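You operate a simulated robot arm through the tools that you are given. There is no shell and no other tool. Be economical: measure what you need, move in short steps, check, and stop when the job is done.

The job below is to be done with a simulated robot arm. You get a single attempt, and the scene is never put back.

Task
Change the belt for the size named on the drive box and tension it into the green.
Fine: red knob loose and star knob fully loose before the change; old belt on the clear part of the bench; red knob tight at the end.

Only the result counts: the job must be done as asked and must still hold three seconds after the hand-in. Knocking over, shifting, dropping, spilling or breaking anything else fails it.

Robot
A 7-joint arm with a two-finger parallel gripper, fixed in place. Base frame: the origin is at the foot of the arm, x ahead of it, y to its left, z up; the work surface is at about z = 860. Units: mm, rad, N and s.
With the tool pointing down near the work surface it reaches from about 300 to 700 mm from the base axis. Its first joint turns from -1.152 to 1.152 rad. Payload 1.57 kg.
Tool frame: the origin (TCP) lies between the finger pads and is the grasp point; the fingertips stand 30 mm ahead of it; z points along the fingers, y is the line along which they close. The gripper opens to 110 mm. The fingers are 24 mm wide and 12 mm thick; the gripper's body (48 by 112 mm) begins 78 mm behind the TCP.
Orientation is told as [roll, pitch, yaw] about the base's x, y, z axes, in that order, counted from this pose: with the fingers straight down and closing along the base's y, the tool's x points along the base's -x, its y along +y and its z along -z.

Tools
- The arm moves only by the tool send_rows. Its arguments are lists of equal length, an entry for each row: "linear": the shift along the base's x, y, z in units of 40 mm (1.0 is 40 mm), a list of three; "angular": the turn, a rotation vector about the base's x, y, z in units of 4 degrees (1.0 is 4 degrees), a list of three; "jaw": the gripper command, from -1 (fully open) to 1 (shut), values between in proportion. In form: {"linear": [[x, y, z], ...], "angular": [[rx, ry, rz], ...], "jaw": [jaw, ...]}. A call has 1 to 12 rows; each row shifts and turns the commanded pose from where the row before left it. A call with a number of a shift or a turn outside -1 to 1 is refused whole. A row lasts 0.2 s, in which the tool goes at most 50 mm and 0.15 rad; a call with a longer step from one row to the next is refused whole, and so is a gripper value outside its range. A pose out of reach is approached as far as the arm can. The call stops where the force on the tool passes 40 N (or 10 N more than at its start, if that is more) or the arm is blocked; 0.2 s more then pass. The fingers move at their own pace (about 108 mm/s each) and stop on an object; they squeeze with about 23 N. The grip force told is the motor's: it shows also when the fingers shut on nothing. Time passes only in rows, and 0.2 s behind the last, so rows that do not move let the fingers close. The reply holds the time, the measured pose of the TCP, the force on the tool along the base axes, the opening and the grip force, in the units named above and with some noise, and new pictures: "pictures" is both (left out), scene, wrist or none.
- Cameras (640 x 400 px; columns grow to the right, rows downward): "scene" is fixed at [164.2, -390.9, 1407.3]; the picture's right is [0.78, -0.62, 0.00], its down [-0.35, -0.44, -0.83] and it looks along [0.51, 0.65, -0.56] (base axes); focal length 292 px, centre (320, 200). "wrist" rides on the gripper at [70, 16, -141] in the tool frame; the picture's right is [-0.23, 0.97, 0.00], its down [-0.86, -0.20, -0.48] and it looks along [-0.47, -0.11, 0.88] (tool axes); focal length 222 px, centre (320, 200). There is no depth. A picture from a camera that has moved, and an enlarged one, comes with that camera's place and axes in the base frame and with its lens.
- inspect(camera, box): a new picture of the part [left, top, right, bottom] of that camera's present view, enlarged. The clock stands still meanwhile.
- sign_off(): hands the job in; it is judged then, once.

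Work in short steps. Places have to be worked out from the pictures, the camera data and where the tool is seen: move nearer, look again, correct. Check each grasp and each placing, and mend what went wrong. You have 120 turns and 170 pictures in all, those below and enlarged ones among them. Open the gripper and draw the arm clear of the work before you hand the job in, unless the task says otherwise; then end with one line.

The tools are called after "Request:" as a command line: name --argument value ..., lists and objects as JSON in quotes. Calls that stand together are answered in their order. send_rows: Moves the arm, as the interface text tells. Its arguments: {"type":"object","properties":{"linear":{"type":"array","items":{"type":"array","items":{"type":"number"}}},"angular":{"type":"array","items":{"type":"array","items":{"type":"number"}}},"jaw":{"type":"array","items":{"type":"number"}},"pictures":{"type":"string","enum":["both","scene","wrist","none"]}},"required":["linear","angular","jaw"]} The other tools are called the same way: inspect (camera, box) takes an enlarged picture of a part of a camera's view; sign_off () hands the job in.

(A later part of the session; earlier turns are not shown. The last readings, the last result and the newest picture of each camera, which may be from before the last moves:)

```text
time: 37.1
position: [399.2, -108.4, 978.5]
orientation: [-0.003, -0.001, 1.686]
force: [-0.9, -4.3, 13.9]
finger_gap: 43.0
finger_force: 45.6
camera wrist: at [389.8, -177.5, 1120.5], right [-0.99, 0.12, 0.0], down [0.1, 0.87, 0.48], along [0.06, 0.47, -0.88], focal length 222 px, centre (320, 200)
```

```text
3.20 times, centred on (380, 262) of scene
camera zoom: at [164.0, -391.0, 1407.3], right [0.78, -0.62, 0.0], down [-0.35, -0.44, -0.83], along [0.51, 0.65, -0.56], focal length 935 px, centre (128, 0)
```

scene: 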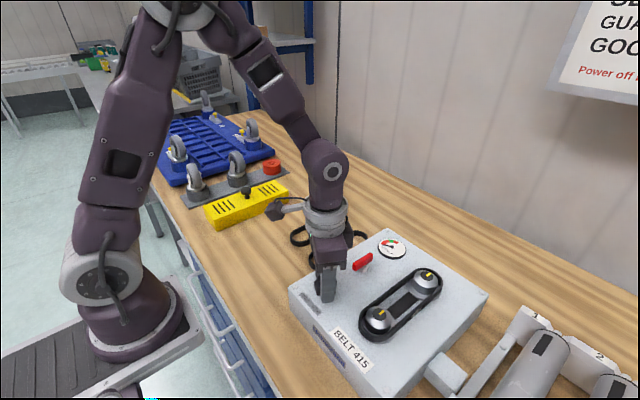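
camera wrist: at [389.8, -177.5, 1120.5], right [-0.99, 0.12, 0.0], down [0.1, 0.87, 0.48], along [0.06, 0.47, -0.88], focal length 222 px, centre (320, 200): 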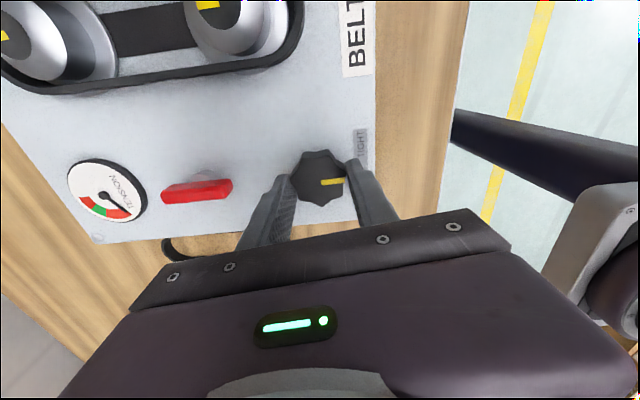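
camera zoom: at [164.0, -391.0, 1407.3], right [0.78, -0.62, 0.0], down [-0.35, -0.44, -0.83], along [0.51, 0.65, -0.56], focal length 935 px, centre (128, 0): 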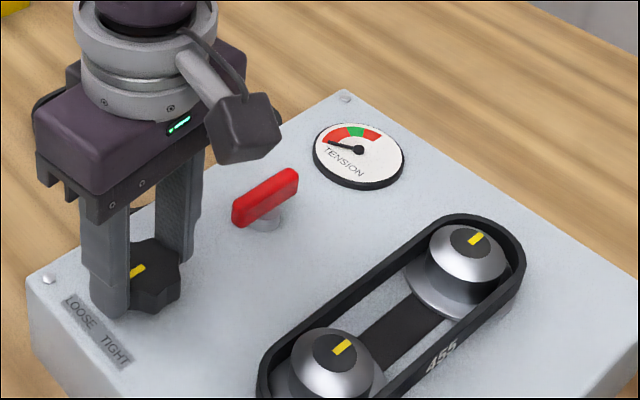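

Knob and pulley didn't move further: star is fully loose. Release, rise, and return yaw toward 0 while moving above the belt's middle.

Request:
send_rows --linear '[[0, 0, 0], [0, 0, 0], [0, 0, 0.9], [0, 0, 0.9], [0, 0, 0.9], [0, 0, 0], [0, 0, 0], [0, 0, 0], [0, 0, 0], [0, 0, 0], [0, 0, 0], [0, 0, 0]]' --angular '[[0, 0, 0], [0, 0, 0], [0, 0, 0], [0, 0, -1], [0, 0, -1], [0, 0, -1], [0, 0, -1], [0, 0, -1], [0, 0, -1], [0, 0, -1], [0, 0, -1], [0, 0, -1]]' --jaw '[-0.3, -0.3, -0.3, -0.3, -1, -1, -1, -1, -1, -1, -1, -1]' --pictures "none"

Request:
send_rows --linear '[[0, -0.2, 0], [0, -0.2, 0], [0, -0.2, 0], [0, -0.2, 0], [0, -0.2, 0], [0, -0.2, 0], [0, -0.2, 0], [0, -0.2, 0], [0, -0.2, 0], [0, -0.2, 0], [0, -0.2, 0], [0, -0.2, 0]]' --angular '[[0, 0, -1], [0, 0, -1], [0, 0, -1], [0, 0, -1], [0, 0, -1], [0, 0, -1], [0, 0, -1], [0, 0, -1], [0, 0, -1], [0, 0, -1], [0, 0, -1], [0, 0, -1]]' --jaw '[-1, -1, -1, -1, -1, -1, -1, -1, -1, -1, -1, -1]' --pictures "none"

Request:
send_rows --linear '[[0.2, -0.1, 0], [0.2, -0.1, 0], [0.2, 0, 0]]' --angular '[[0, 0, -1], [0, 0, -1], [0, 0, -1]]' --jaw '[-1, -1, -1]'

Request:
inspect --camera "scene" --box '[280, 200, 480, 325]'

Request:
inspect --camera "wrist" --box '[160, 50, 480, 250]'

```text
time: 39.7
position: [399.8, -106.7, 1087.3]
orientation: [-0.003, 0.001, 1.053]
force: [0.2, 0.4, -0.9]
finger_gap: 110.3
finger_force: 0.1
```

```text
time: 42.3
position: [399.7, -203.7, 1087.5]
orientation: [-0.002, 0.0, 0.213]
force: [-0.7, -0.2, 0.3]
finger_gap: 109.8
finger_force: 0.1
```

```text
time: 43.1
position: [424.1, -211.9, 1086.0]
orientation: [-0.004, 0.0, 0.007]
force: [-0.2, -0.6, -0.6]
finger_gap: 110.1
finger_force: 0.0
camera wrist: at [353.4, -194.2, 1228.2], right [0.22, 0.98, 0.0], down [0.86, -0.19, 0.48], along [0.47, -0.11, -0.88], focal length 222 px, centre (320, 200)
```

scene: 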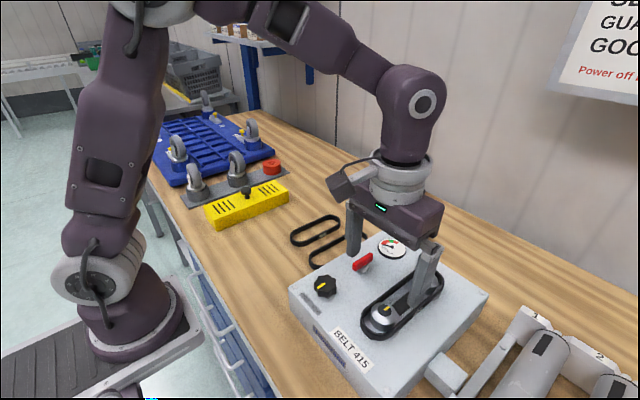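
wrist: 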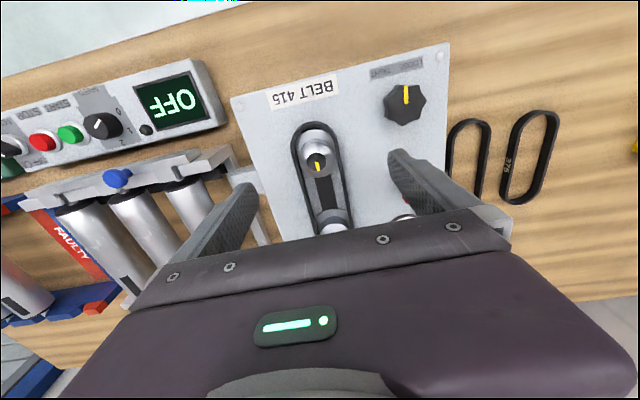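

```text
3.20 times, centred on (380, 262) of scene
camera zoom: at [164.2, -390.9, 1407.3], right [0.78, -0.62, 0.0], down [-0.35, -0.44, -0.83], along [0.51, 0.65, -0.56], focal length 935 px, centre (128, 0)
```

zoom: 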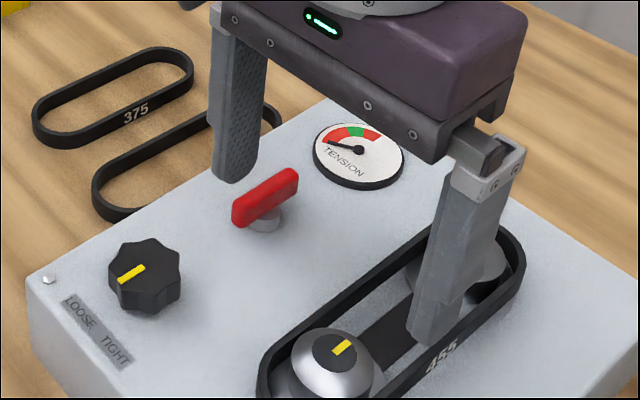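

```text
2.00 times, centred on (320, 150) of wrist
camera zoom: at [353.4, -194.2, 1228.2], right [0.22, 0.98, 0.0], down [0.86, -0.19, 0.48], along [0.47, -0.11, -0.88], focal length 444 px, centre (320, 300)
```

zoom: 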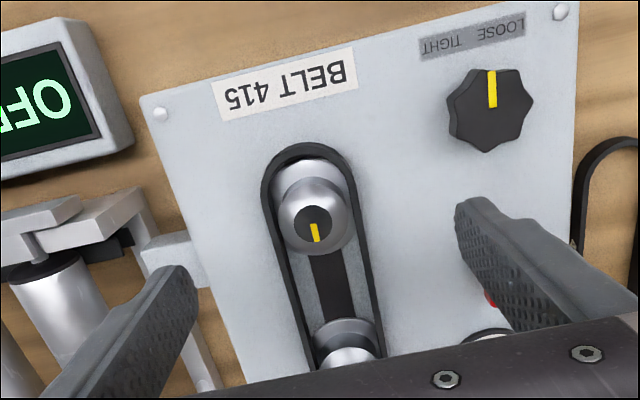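

Star at LOOSE, red loose. Old belt (455) spans x≈398–597 with centreline y≈-216.5. I'll position over its middle and lower with fingers outside both strands.

Request:
send_rows --linear '[[0.6, -0.06, 0], [0.6, -0.06, 0], [0.6, 0, 0], [0, 0, -0.7], [0, 0, -0.7], [0, 0, 0]]' --angular '[[0, 0, 0], [0, 0, 0], [0, 0, 0], [0, 0, 0], [0, 0, 0], [0, 0, 0]]' --jaw '[-0.64, -0.64, -0.64, -0.64, -0.64, -0.64]'

Request:
inspect --camera "scene" --box '[340, 220, 500, 320]'

Request:
inspect --camera "wrist" --box '[160, 50, 480, 250]'

```text
time: 44.5
position: [496.2, -216.0, 1029.2]
orientation: [-0.003, 0.001, 0.008]
force: [0.7, 0.4, -0.3]
finger_gap: 90.3
finger_force: 0.2
camera wrist: at [425.6, -198.6, 1171.3], right [0.22, 0.98, 0.0], down [0.86, -0.19, 0.48], along [0.47, -0.11, -0.88], focal length 222 px, centre (320, 200)
```

scene: 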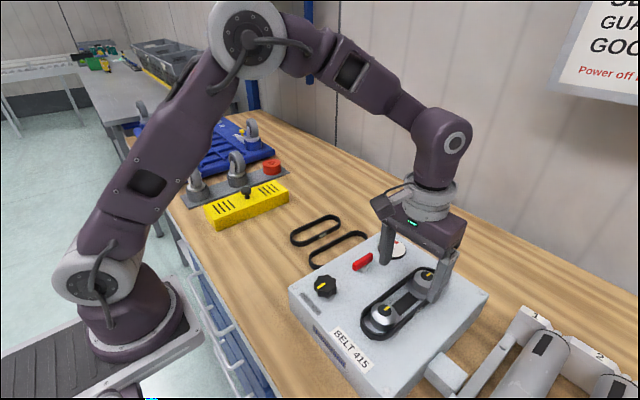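
wrist: 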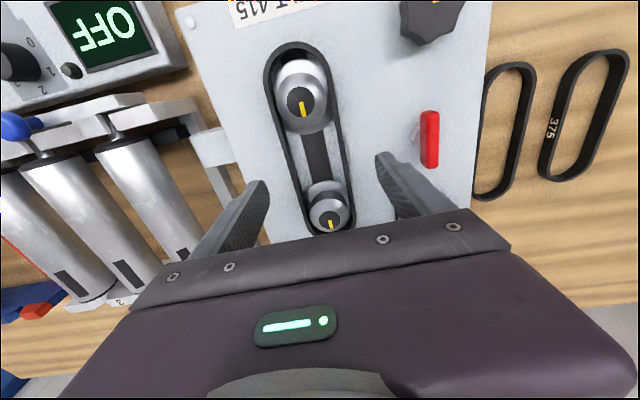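

```text
4.00 times, centred on (420, 270) of scene
camera zoom: at [164.2, -390.9, 1407.3], right [0.78, -0.62, 0.0], down [-0.35, -0.44, -0.83], along [0.51, 0.65, -0.56], focal length 1168 px, centre (-80, -80)
```

zoom: 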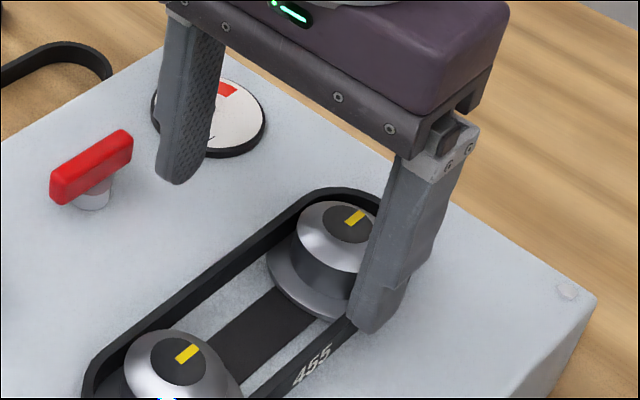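

```text
2.00 times, centred on (320, 150) of wrist
camera zoom: at [425.6, -198.6, 1171.3], right [0.22, 0.98, 0.0], down [0.86, -0.19, 0.48], along [0.47, -0.11, -0.88], focal length 444 px, centre (320, 300)
```

zoom: 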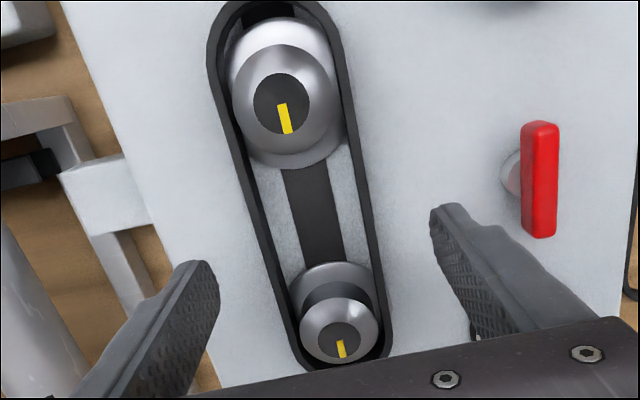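

Pulley axes are about (436.5,-218) and (555,-218), caps at z≈975. Shift to y -218, descend with tips at ~946, and close on the belt.

Request:
send_rows --linear '[[0, -0.05, -0.5], [0, 0, -0.82], [0, 0, 0], [0, 0, 0], [0, 0, 0]]' --angular '[[0, 0, 0], [0, 0, 0], [0, 0, 0], [0, 0, 0], [0, 0, 0]]' --jaw '[-0.64, -0.64, -0.2, 1, 1]'

Request:
inspect --camera "scene" --box '[340, 220, 500, 320]'

```text
time: 45.7
position: [495.1, -217.1, 976.7]
orientation: [-0.005, -0.001, 0.008]
force: [0.7, -0.1, -0.6]
finger_gap: 59.2
finger_force: 22.8
camera wrist: at [423.9, -199.8, 1118.8], right [0.22, 0.98, 0.0], down [0.86, -0.19, 0.48], along [0.47, -0.11, -0.88], focal length 222 px, centre (320, 200)
```

scene: 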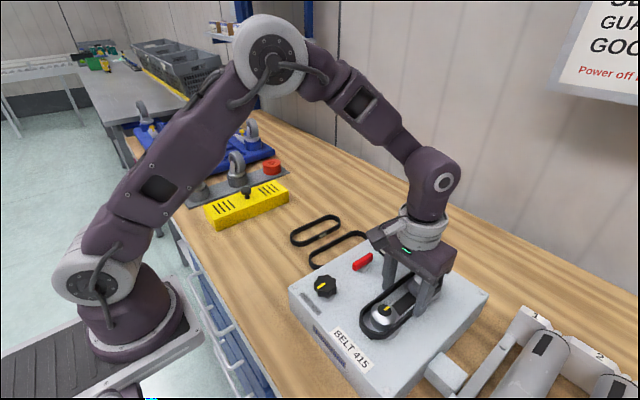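
wrist: 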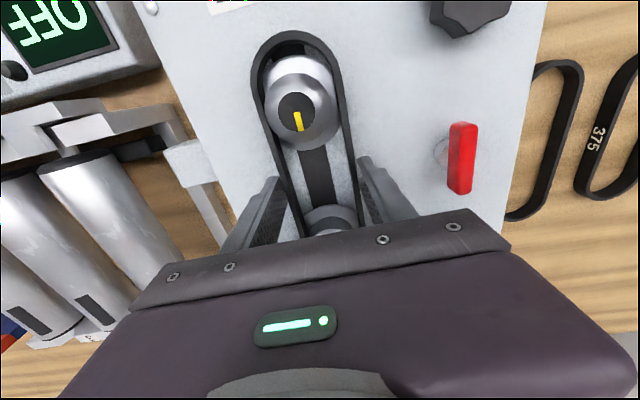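

```text
4.00 times, centred on (420, 270) of scene
camera zoom: at [164.2, -390.9, 1407.3], right [0.78, -0.62, 0.0], down [-0.35, -0.44, -0.83], along [0.51, 0.65, -0.56], focal length 1168 px, centre (-80, -80)
```

zoom: 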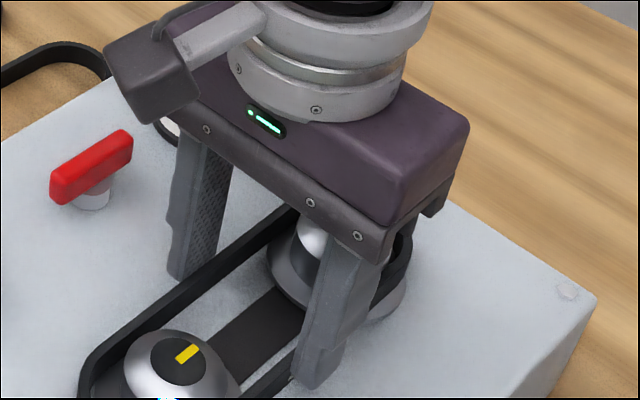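

Belt held at 59.2 mm width. Lifting straight up.

Request:
send_rows --linear '[[0, 0, 0.3], [0, 0, 0.3], [0, 0, 0.5], [0, 0, 0.6], [0, 0, 0.6]]' --angular '[[0, 0, 0], [0, 0, 0], [0, 0, 0], [0, 0, 0], [0, 0, 0]]' --jaw '[1, 1, 1, 1, 1]'

Request:
inspect --camera "scene" --box '[280, 200, 480, 325]'

```text
time: 46.9
position: [494.7, -218.9, 1069.1]
orientation: [-0.003, 0.001, 0.007]
force: [0.6, 0.1, -1.0]
finger_gap: 58.9
finger_force: 22.8
camera wrist: at [424.0, -200.4, 1210.9], right [0.22, 0.98, 0.0], down [0.86, -0.19, 0.48], along [0.47, -0.11, -0.88], focal length 222 px, centre (320, 200)
```

scene: 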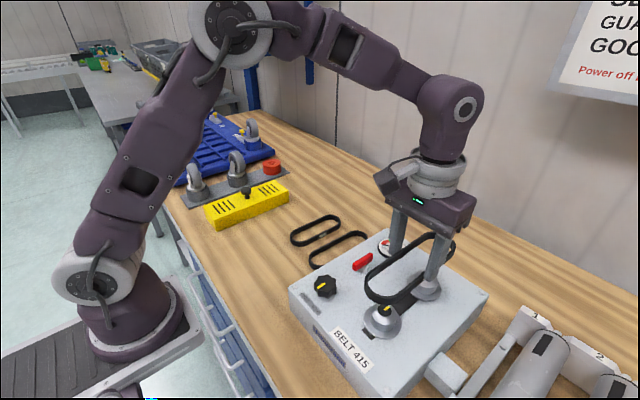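
wrist: 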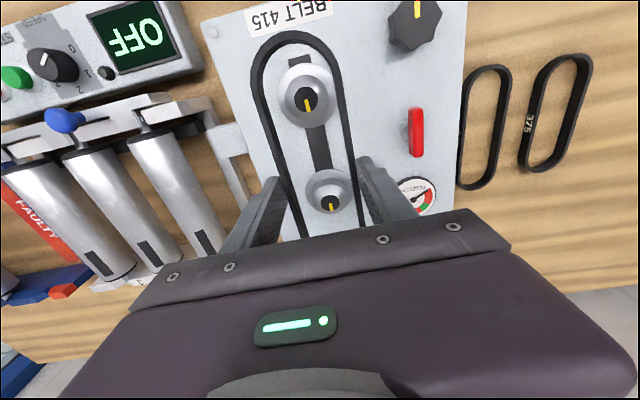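

```text
3.20 times, centred on (380, 262) of scene
camera zoom: at [164.2, -390.9, 1407.3], right [0.78, -0.62, 0.0], down [-0.35, -0.44, -0.83], along [0.51, 0.65, -0.56], focal length 935 px, centre (128, 0)
```

zoom: 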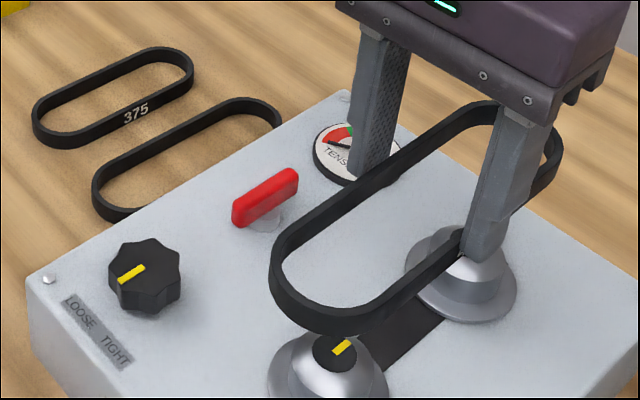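

Belt is off cleanly. Clear bench lies between the 375 belt (y≈124) and the yellow box (y≈310+); I'll carry it to about (495,225).

Request:
send_rows --linear '[[0, 0.5, 0.2], [0, 1, 0], [0, 1, 0], [0, 1, 0], [0, 1, 0], [0, 1, 0], [0, 1, 0], [0, 1, 0], [0, 1, 0], [0, 1, 0], [0, 1, 0], [0, 0.5, 0]]' --angular '[[0, 0, 0], [0, 0, 0], [0, 0, 0], [0, 0, 0], [0, 0, 0], [0, 0, 0], [0, 0, 0], [0, 0, 0], [0, 0, 0], [0, 0, 0], [0, 0, 0], [0, 0, 0]]' --jaw '[1, 1, 1, 1, 1, 1, 1, 1, 1, 1, 1, 1]'

Request:
inspect --camera "wrist" --box '[60, 0, 580, 325]'

```text
time: 49.5
position: [494.0, 222.0, 1076.7]
orientation: [-0.002, -0.001, 0.007]
force: [1.1, -0.1, -1.0]
finger_gap: 59.2
finger_force: 22.8
camera wrist: at [423.1, 240.0, 1218.8], right [0.22, 0.98, 0.0], down [0.86, -0.19, 0.48], along [0.47, -0.11, -0.88], focal length 222 px, centre (320, 200)
```

scene: 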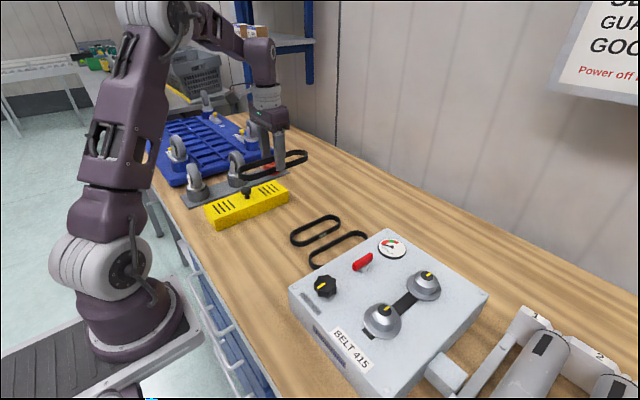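
wrist: 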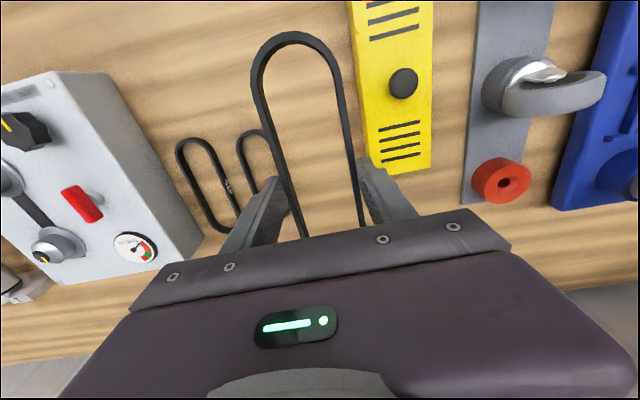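

```text
1.23 times, centred on (320, 162) of wrist
camera zoom: at [423.1, 240.0, 1218.8], right [0.22, 0.98, 0.0], down [0.86, -0.19, 0.48], along [0.47, -0.11, -0.88], focal length 273 px, centre (320, 246)
```

zoom: 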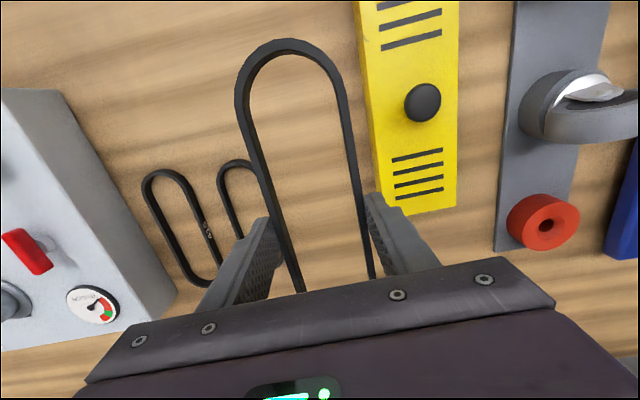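

Gap between the 375 belt (to y≈142) and the yellow box (from y≈300) is centred on y≈221: right where I am. Lowering to near the bench.

Request:
send_rows --linear '[[0, 0, -0.9], [0, 0, -0.9], [0, 0, -0.9], [0, 0, -0.9], [0, 0, -0.6], [0, 0, -0.25], [0, 0, 0]]' --angular '[[0, 0, 0], [0, 0, 0], [0, 0, 0], [0, 0, 0], [0, 0, 0], [0, 0, 0], [0, 0, 0]]' --jaw '[1, 1, 1, 1, 1, 1, 1]'

Request:
inspect --camera "scene" --box '[180, 100, 380, 225]'

```text
time: 51.1
position: [494.7, 222.3, 899.6]
orientation: [-0.003, 0.0, 0.006]
force: [0.3, -0.3, 0.5]
finger_gap: 59.2
finger_force: 22.7
camera wrist: at [423.8, 240.1, 1041.7], right [0.22, 0.98, 0.0], down [0.86, -0.19, 0.48], along [0.47, -0.11, -0.88], focal length 222 px, centre (320, 200)
```

scene: 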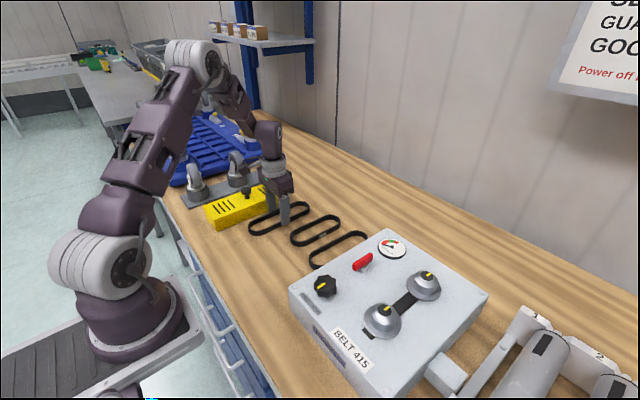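
wrist: 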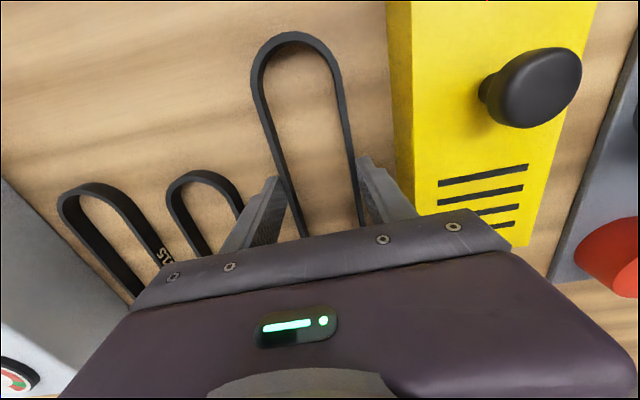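

```text
3.20 times, centred on (280, 162) of scene
camera zoom: at [164.2, -390.9, 1407.3], right [0.78, -0.62, 0.0], down [-0.35, -0.44, -0.83], along [0.51, 0.65, -0.56], focal length 935 px, centre (448, 320)
```

zoom: 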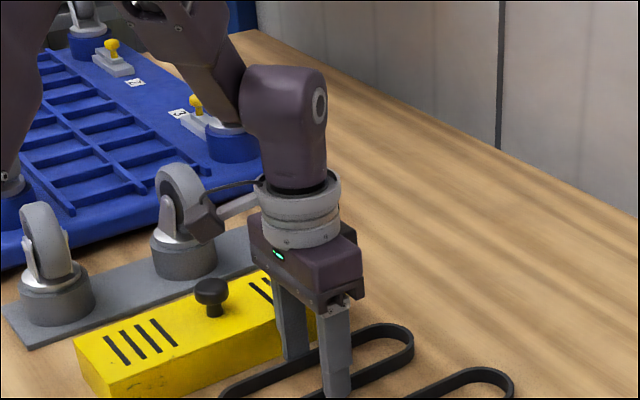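

Still slightly above the bench. Lower in small steps until contact, then open.

Request:
send_rows --linear '[[0, 0, -0.1], [0, 0, -0.06], [0, 0, 0]]' --angular '[[0, 0, 0], [0, 0, 0], [0, 0, 0]]' --jaw '[1, 1, 1]' --pictures "none"

Request:
inspect --camera "scene" --box '[220, 160, 340, 235]'

```text
time: 51.9
position: [495.1, 221.6, 895.6]
orientation: [-0.003, -0.004, 0.007]
force: [-9.0, 0.4, 29.6]
finger_gap: 59.0
finger_force: 23.3
```

```text
5.33 times, centred on (280, 198) of scene
camera zoom: at [163.5, -391.2, 1407.3], right [0.78, -0.62, 0.0], down [-0.35, -0.44, -0.83], along [0.51, 0.65, -0.56], focal length 1558 px, centre (533, 213)
```

zoom: 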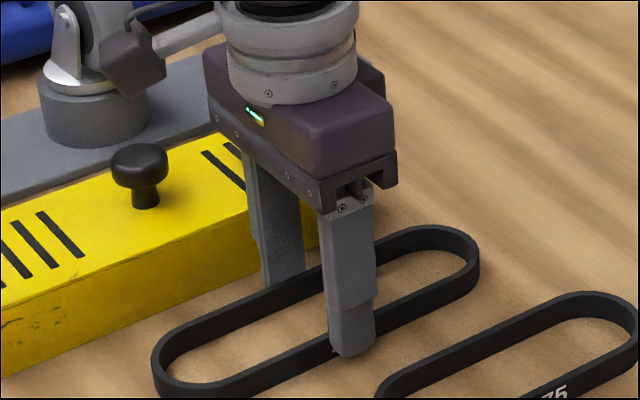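

Contact with the bench. Ease up 2 mm, open, and rise.

Request:
send_rows --linear '[[0, 0, 0.06], [0, 0, 0], [0, 0, 0], [0, 0, 0.3], [0, 0, 0.9], [0, 0, 1], [0, 0, 1]]' --angular '[[0, 0, 0], [0, 0, 0], [0, 0, 0], [0, 0, 0], [0, 0, 0], [0, 0, 0], [0, 0, 0]]' --jaw '[1, -0.5, -0.5, -0.5, -0.5, -0.5, -0.5]'

Request:
inspect --camera "scene" --box '[220, 160, 380, 260]'

```text
time: 53.5
position: [495.8, 221.3, 1023.5]
orientation: [-0.003, -0.001, 0.006]
force: [-1.0, 0.1, 0.1]
finger_gap: 82.2
finger_force: 0.1
camera wrist: at [425.7, 239.2, 1165.7], right [0.22, 0.98, 0.0], down [0.86, -0.19, 0.48], along [0.47, -0.11, -0.88], focal length 222 px, centre (320, 200)
```

scene: 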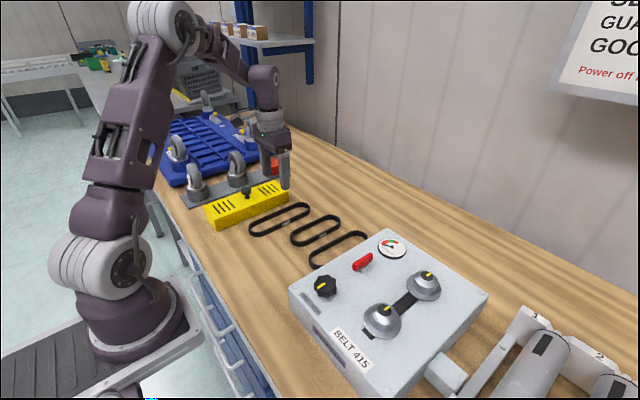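
wrist: 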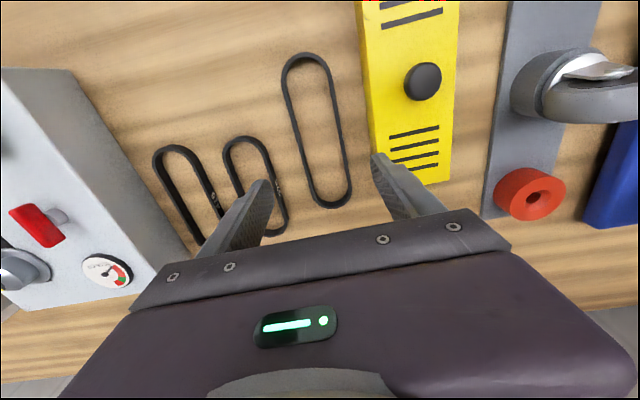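

```text
4.00 times, centred on (300, 210) of scene
camera zoom: at [164.2, -390.9, 1407.3], right [0.78, -0.62, 0.0], down [-0.35, -0.44, -0.83], along [0.51, 0.65, -0.56], focal length 1168 px, centre (400, 160)
```

zoom: 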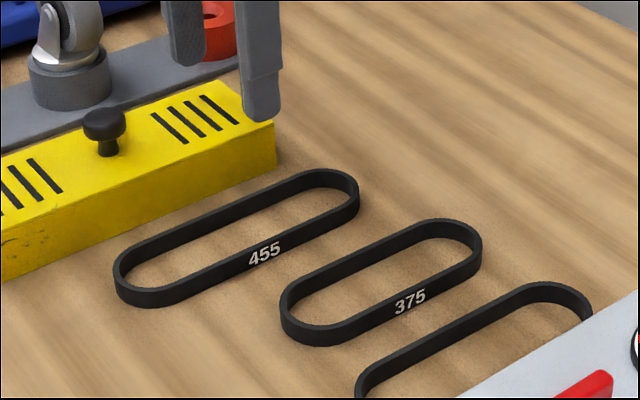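

455 rests on clear bench. Now move above the other belt to verify its size and exact place.

Request:
send_rows --linear '[[0.1, -1, 0.3], [0.1, -1, 0], [0.1, -1, 0], [0.1, -1, 0], [0.1, -0.9, 0]]' --angular '[[0, 0, 0], [0, 0, 0], [0, 0, 0], [0, 0, 0], [0, 0, 0]]' --jaw '[-0.5, -0.5, -0.5, -0.5, -0.5]'

Request:
inspect --camera "scene" --box '[300, 215, 380, 265]'

Request:
inspect --camera "wrist" --box '[160, 50, 480, 250]'

```text
time: 54.7
position: [514.7, 27.3, 1035.0]
orientation: [-0.004, 0.0, 0.008]
force: [1.6, 0.5, 0.6]
finger_gap: 82.5
finger_force: 0.0
camera wrist: at [444.5, 45.0, 1177.7], right [0.22, 0.98, 0.0], down [0.86, -0.19, 0.48], along [0.47, -0.11, -0.88], focal length 222 px, centre (320, 200)
```

scene: 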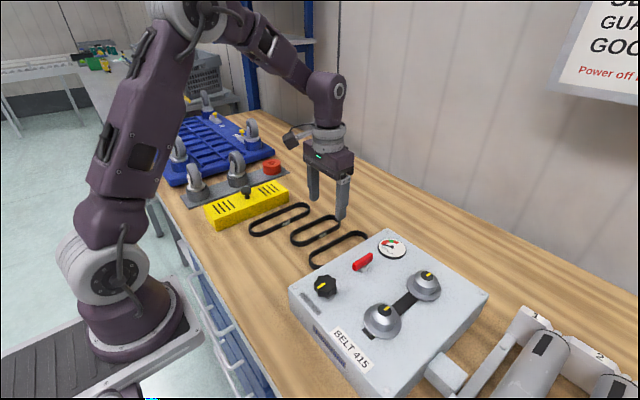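
wrist: 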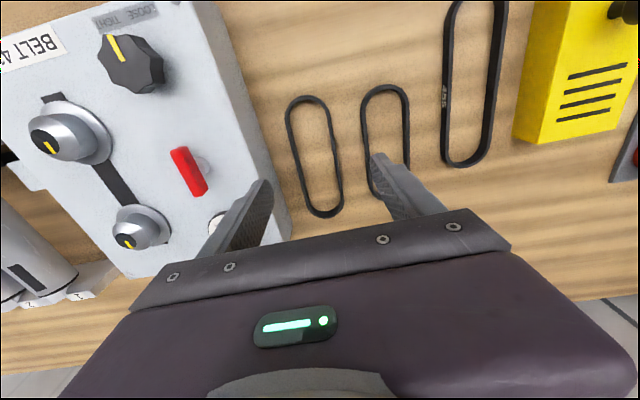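

```text
8.00 times, centred on (340, 240) of scene
camera zoom: at [164.2, -390.9, 1407.3], right [0.78, -0.62, 0.0], down [-0.35, -0.44, -0.83], along [0.51, 0.65, -0.56], focal length 2337 px, centre (160, -120)
```

zoom: 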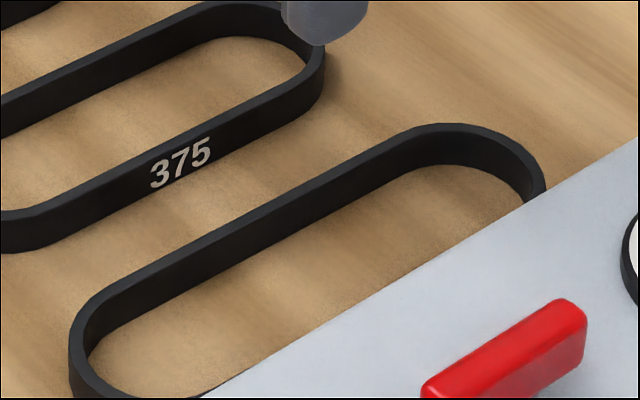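

```text
2.00 times, centred on (320, 150) of wrist
camera zoom: at [444.5, 45.0, 1177.7], right [0.22, 0.98, 0.0], down [0.86, -0.19, 0.48], along [0.47, -0.11, -0.88], focal length 444 px, centre (320, 300)
```

zoom: 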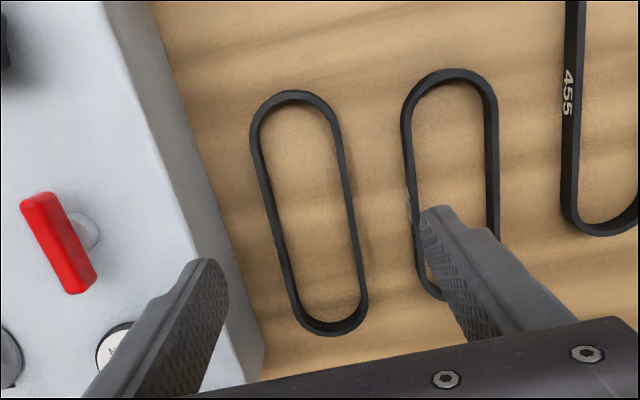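

The remaining belt is centred near (551,16), tilted about -2.7°. I'll move over its middle, align and descend part way with a wide jaw.

Request:
send_rows --linear '[[0.45, -0.14, 0], [0.45, -0.14, -0.5], [0, 0, -0.7], [0, 0, -0.7], [0, 0, 0]]' --angular '[[0, 0, -0.4], [0, 0, -0.4], [0, 0, 0], [0, 0, 0], [0, 0, 0]]' --jaw '[-0.6, -0.6, -0.6, -0.6, -0.6]'

Request:
inspect --camera "wrist" --box '[160, 50, 480, 250]'

Request:
inspect --camera "scene" --box '[280, 180, 440, 280]'

```text
time: 55.9
position: [552.5, 14.4, 956.7]
orientation: [-0.004, 0.0, -0.049]
force: [-0.3, 0.2, 0.7]
finger_gap: 88.1
finger_force: 0.0
camera wrist: at [483.0, 36.2, 1099.6], right [0.27, 0.96, 0.0], down [0.84, -0.24, 0.48], along [0.46, -0.13, -0.88], focal length 222 px, centre (320, 200)
```

scene: 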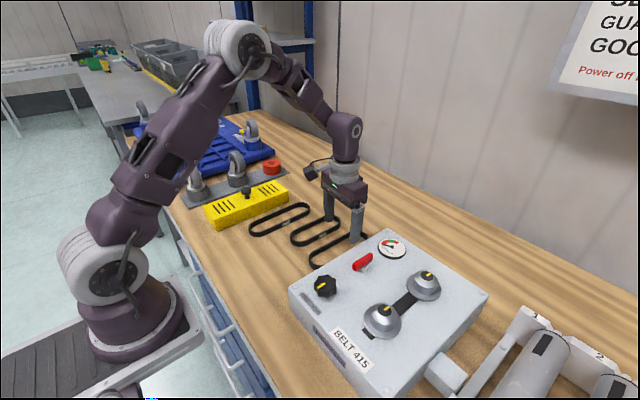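
wrist: 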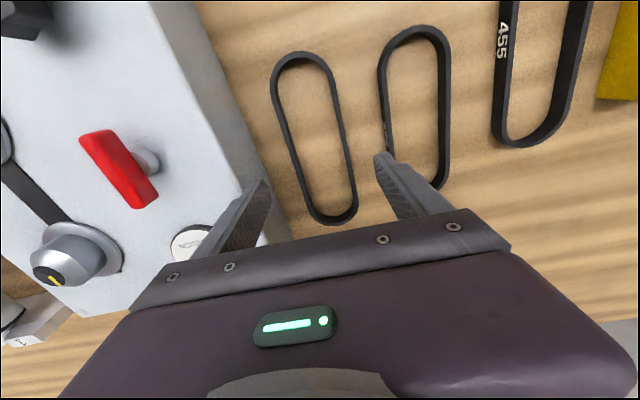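

```text
2.00 times, centred on (320, 150) of wrist
camera zoom: at [483.0, 36.2, 1099.6], right [0.27, 0.96, 0.0], down [0.84, -0.24, 0.48], along [0.46, -0.13, -0.88], focal length 444 px, centre (320, 300)
```

zoom: 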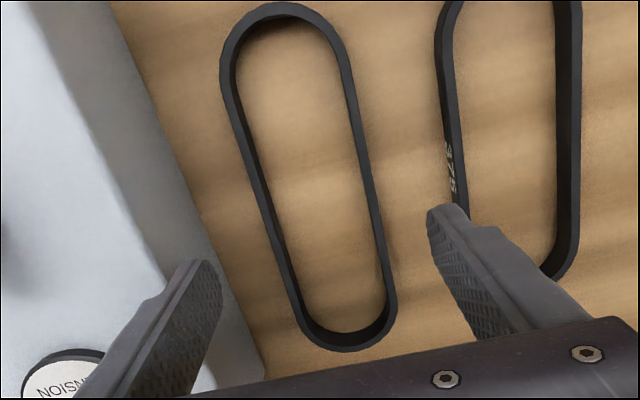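

```text
4.00 times, centred on (360, 230) of scene
camera zoom: at [164.2, -390.9, 1407.3], right [0.78, -0.62, 0.0], down [-0.35, -0.44, -0.83], along [0.51, 0.65, -0.56], focal length 1168 px, centre (160, 80)
```

zoom: 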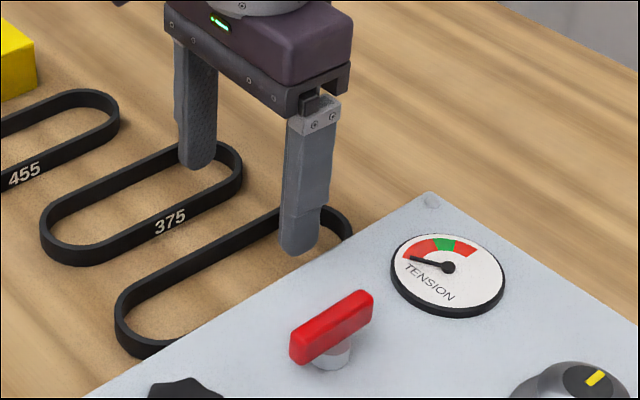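

Belt centre is (550,16), tilt ≈ -3°. Minor shift, descend to grip height, close.

Request:
send_rows --linear '[[-0.06, 0.04, -0.5], [0, 0, -0.6], [0, 0, -0.4], [0, 0, 0], [0, 0, 0], [0, 0, 0]]' --angular '[[0, 0, 0], [0, 0, 0], [0, 0, 0], [0, 0, 0], [0, 0, 0], [0, 0, 0]]' --jaw '[-0.6, -0.6, -0.6, -0.2, 1, 1]'

Request:
inspect --camera "scene" --box '[280, 180, 440, 280]'

```text
time: 57.3
position: [549.9, 16.9, 899.4]
orientation: [-0.002, 0.0, -0.05]
force: [-0.3, -0.1, -0.3]
finger_gap: 59.5
finger_force: 23.6
camera wrist: at [480.5, 37.7, 1040.5], right [0.27, 0.96, 0.0], down [0.84, -0.24, 0.48], along [0.46, -0.13, -0.88], focal length 222 px, centre (320, 200)
```

scene: 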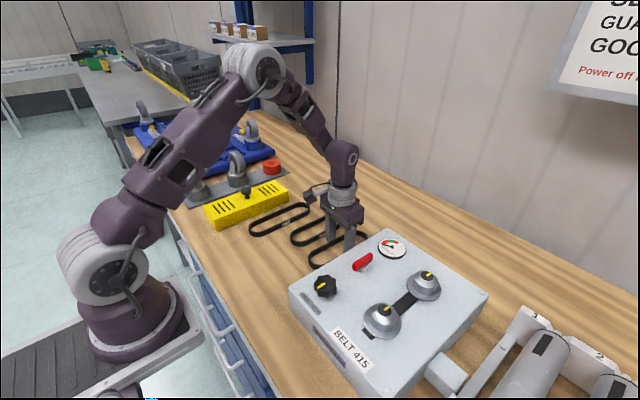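
wrist: 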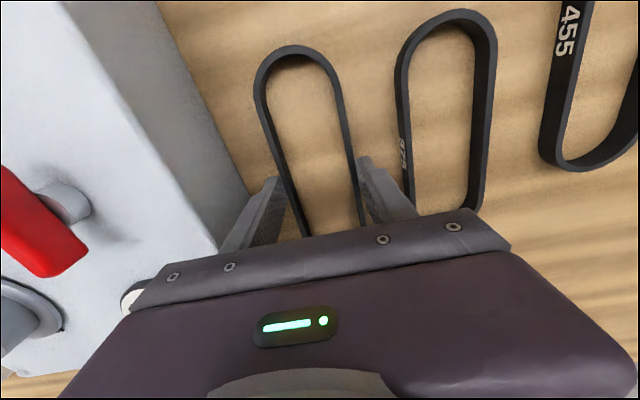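

```text
4.00 times, centred on (360, 230) of scene
camera zoom: at [164.2, -390.9, 1407.3], right [0.78, -0.62, 0.0], down [-0.35, -0.44, -0.83], along [0.51, 0.65, -0.56], focal length 1168 px, centre (160, 80)
```

zoom: 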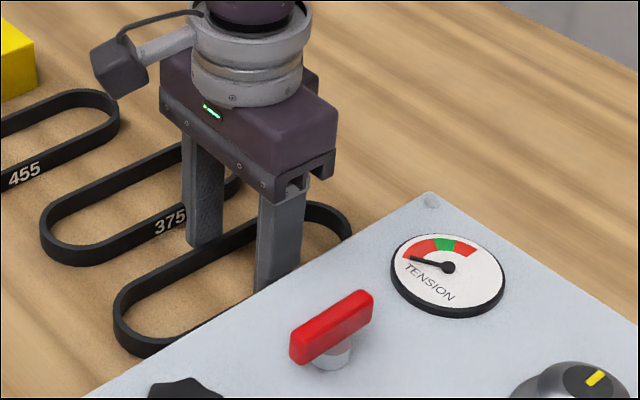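

Gripped (59.5 mm). Lifting straight up and turning yaw back to 0.

Request:
send_rows --linear '[[0, 0, 0.3], [0, 0, 0.8], [0, 0, 1], [0, 0, 1], [0, 0, 1], [0, 0, 0.5]]' --angular '[[0, 0, 0], [0, 0, 0], [0, 0, 0], [0, 0, 0.4], [0, 0, 0.35], [0, 0, 0]]' --jaw '[1, 1, 1, 1, 1, 1]'

Request:
inspect --camera "scene" --box '[280, 130, 480, 255]'

```text
time: 58.7
position: [550.5, 16.2, 1081.7]
orientation: [-0.003, 0.003, 0.003]
force: [-0.3, 0.0, -0.6]
finger_gap: 59.2
finger_force: 23.1
camera wrist: at [479.2, 33.9, 1224.0], right [0.22, 0.97, 0.0], down [0.86, -0.19, 0.48], along [0.47, -0.11, -0.88], focal length 222 px, centre (320, 200)
```

scene: 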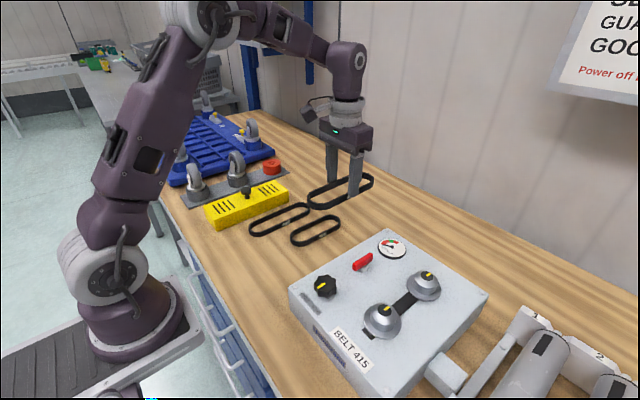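
wrist: 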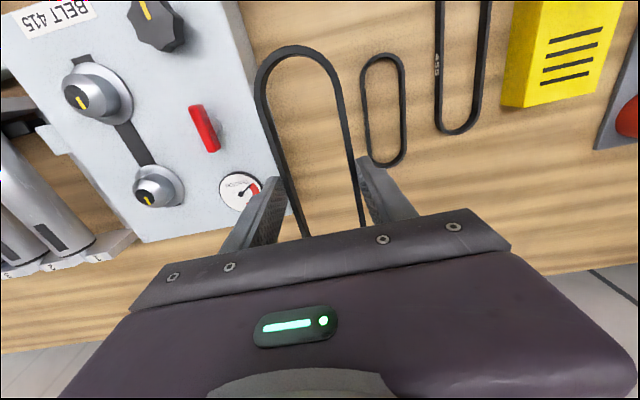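

```text
3.20 times, centred on (380, 192) of scene
camera zoom: at [164.2, -390.9, 1407.3], right [0.78, -0.62, 0.0], down [-0.35, -0.44, -0.83], along [0.51, 0.65, -0.56], focal length 935 px, centre (128, 224)
```

zoom: 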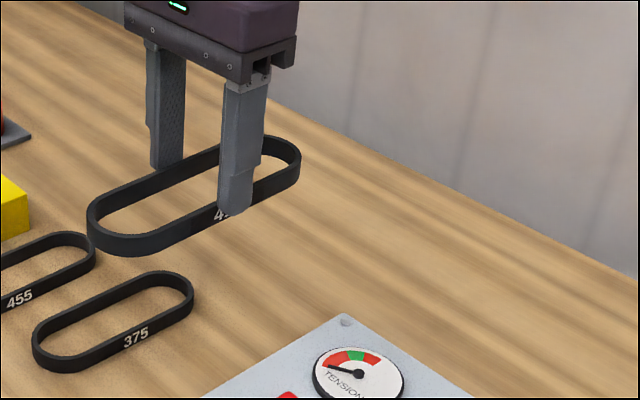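

Label starts with "4" as expected – it's the 415. Carry it above the pulleys (TCP ≈ (498,-218)).

Request:
send_rows --linear '[[-0.2, -0.9, 0], [-0.2, -1, 0], [-0.2, -1, 0], [-0.2, -1, 0], [-0.2, -1, 0], [-0.2, -0.95, 0], [-0.1, 0, -0.5], [0, 0, -0.7], [0, 0, 0]]' --angular '[[0, 0, 0], [0, 0, 0], [0, 0, 0], [0, 0, 0], [0, 0, 0], [0, 0, 0], [0, 0, 0], [0, 0, 0], [0, 0, 0]]' --jaw '[1, 1, 1, 1, 1, 1, 1, 1, 1]'

Request:
inspect --camera "scene" --box '[340, 210, 500, 310]'

Request:
inspect --camera "wrist" --box '[200, 0, 456, 160]'

```text
time: 60.7
position: [494.7, -217.3, 1035.7]
orientation: [-0.004, 0.002, 0.005]
force: [-0.2, -0.6, 0.5]
finger_gap: 59.3
finger_force: 23.5
camera wrist: at [424.9, -199.8, 1176.9], right [0.22, 0.97, 0.0], down [0.86, -0.19, 0.48], along [0.47, -0.11, -0.88], focal length 222 px, centre (320, 200)
```

scene: 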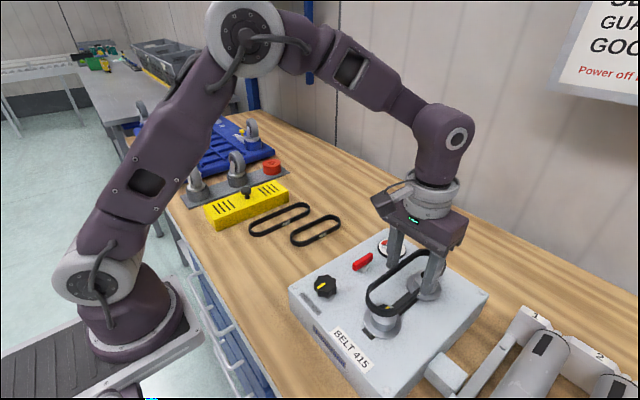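
wrist: 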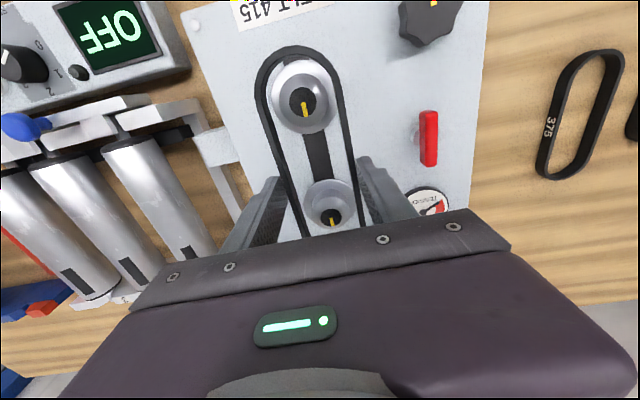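

```text
4.00 times, centred on (420, 260) of scene
camera zoom: at [164.2, -391.0, 1407.3], right [0.78, -0.62, 0.0], down [-0.35, -0.44, -0.83], along [0.51, 0.65, -0.56], focal length 1168 px, centre (-80, -40)
```

zoom: 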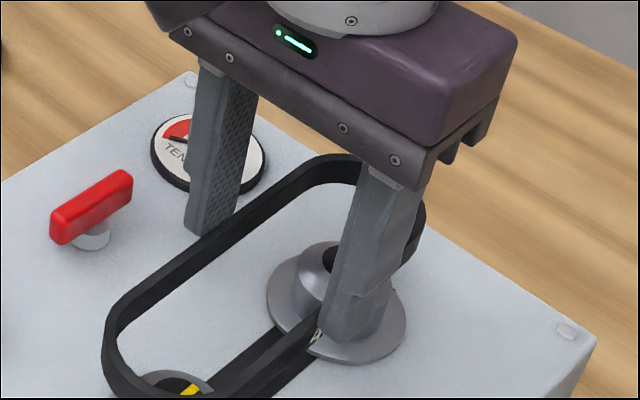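

```text
2.50 times, centred on (328, 80) of wrist
camera zoom: at [424.9, -199.8, 1176.9], right [0.22, 0.97, 0.0], down [0.86, -0.19, 0.48], along [0.47, -0.11, -0.88], focal length 555 px, centre (300, 500)
```

zoom: 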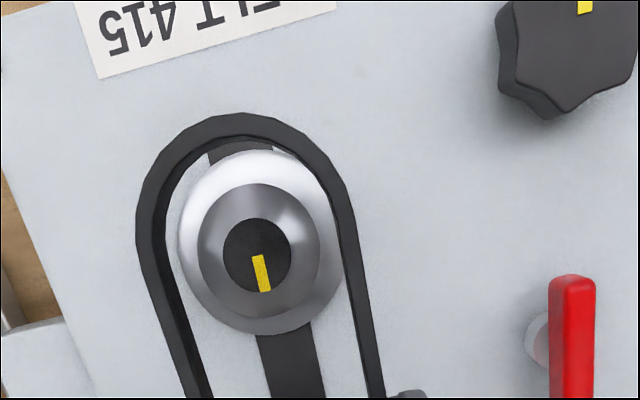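

Belt near-arc centre is ~4–5 mm too near; shift x +3.5, y -1, and lower to just above the caps to recheck.

Request:
send_rows --linear '[[0.09, -0.025, -0.3], [0, 0, -0.25], [0, 0, 0]]' --angular '[[0, 0, 0], [0, 0, 0], [0, 0, 0]]' --jaw '[1, 1, 1]'

Request:
inspect --camera "scene" --box '[350, 240, 470, 315]'

Request:
inspect --camera "wrist" --box '[200, 0, 456, 160]'

```text
time: 61.5
position: [500.1, -219.4, 1012.4]
orientation: [-0.002, 0.0, 0.004]
force: [-0.4, -0.7, 0.1]
finger_gap: 58.9
finger_force: 23.1
camera wrist: at [429.0, -201.0, 1155.0], right [0.22, 0.97, 0.0], down [0.86, -0.19, 0.48], along [0.47, -0.11, -0.88], focal length 222 px, centre (320, 200)
```

scene: 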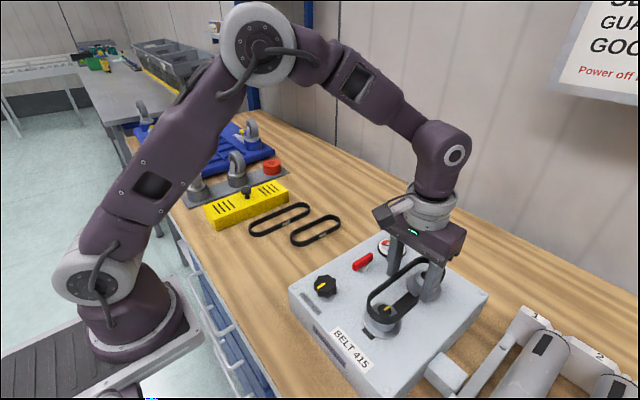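
wrist: 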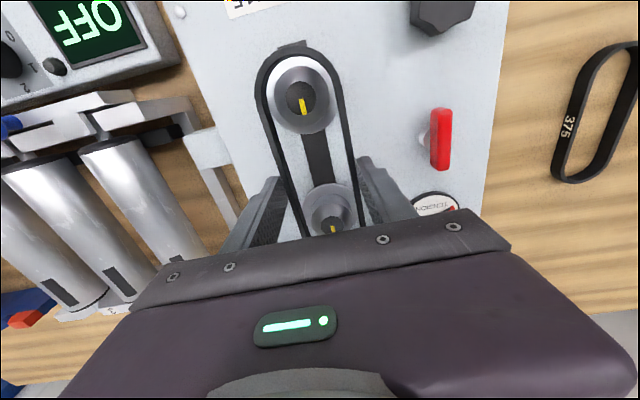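

```text
5.33 times, centred on (410, 278) of scene
camera zoom: at [164.2, -390.9, 1407.3], right [0.78, -0.62, 0.0], down [-0.35, -0.44, -0.83], along [0.51, 0.65, -0.56], focal length 1558 px, centre (-160, -213)
```

zoom: 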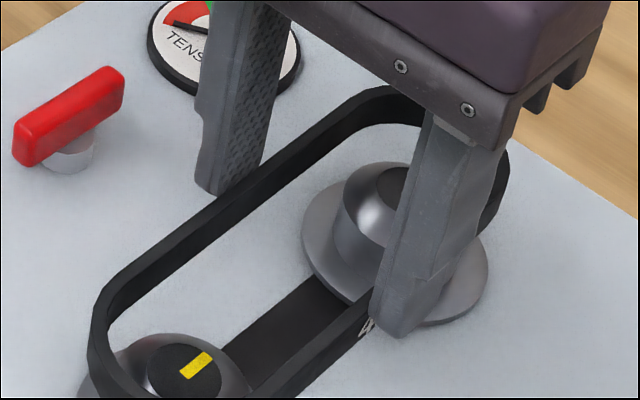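

```text
2.50 times, centred on (328, 80) of wrist
camera zoom: at [429.0, -201.0, 1155.0], right [0.22, 0.97, 0.0], down [0.86, -0.19, 0.48], along [0.47, -0.11, -0.88], focal length 555 px, centre (300, 500)
```

zoom: 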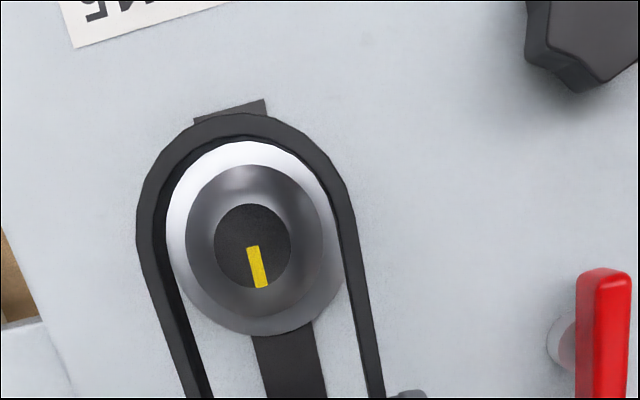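

Alignment looks good (near arc ≈ 437.9 vs pulley ≈ 438.5). Lowering slowly.

Request:
send_rows --linear '[[0, 0.01, -0.2], [0, 0, -0.2], [0, 0, -0.2], [0, 0, 0]]' --angular '[[0, 0, 0], [0, 0, 0], [0, 0, 0], [0, 0, 0]]' --jaw '[1, 1, 1, 1]'

Request:
inspect --camera "scene" --box '[350, 240, 470, 315]'

Request:
inspect --camera "wrist" --box '[200, 0, 456, 160]'

```text
time: 62.5
position: [500.2, -218.0, 990.0]
orientation: [-0.004, 0.001, 0.004]
force: [0.4, -0.2, 0.4]
finger_gap: 58.8
finger_force: 23.2
camera wrist: at [430.0, -199.8, 1131.4], right [0.22, 0.97, 0.0], down [0.86, -0.19, 0.48], along [0.47, -0.11, -0.88], focal length 222 px, centre (320, 200)
```

scene: 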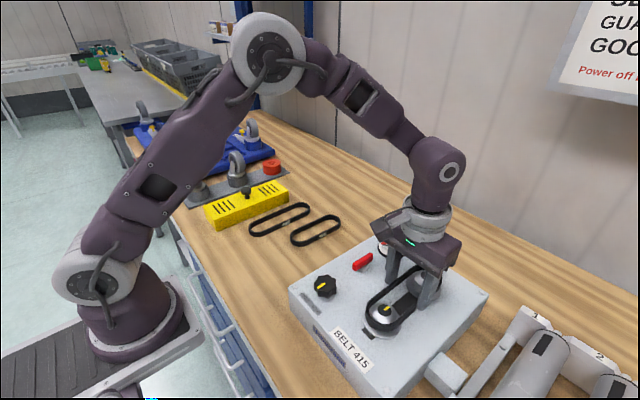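
wrist: 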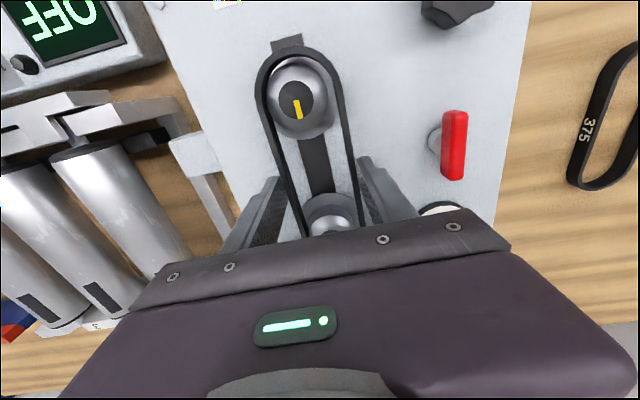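

```text
5.33 times, centred on (410, 278) of scene
camera zoom: at [164.2, -391.0, 1407.3], right [0.78, -0.62, 0.0], down [-0.35, -0.44, -0.83], along [0.51, 0.65, -0.56], focal length 1558 px, centre (-160, -213)
```

zoom: 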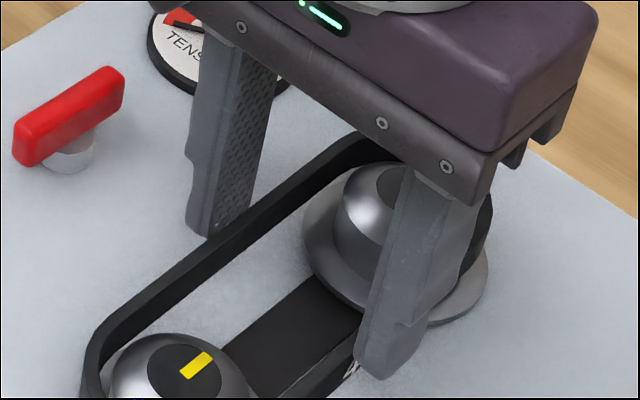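

```text
2.50 times, centred on (328, 80) of wrist
camera zoom: at [430.0, -199.8, 1131.4], right [0.22, 0.97, 0.0], down [0.86, -0.19, 0.48], along [0.47, -0.11, -0.88], focal length 555 px, centre (300, 500)
```

zoom: 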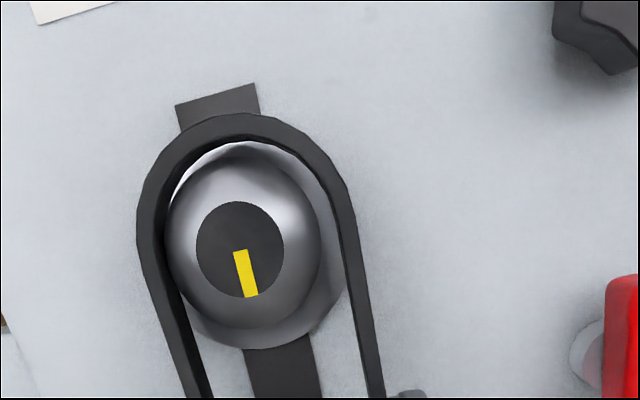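

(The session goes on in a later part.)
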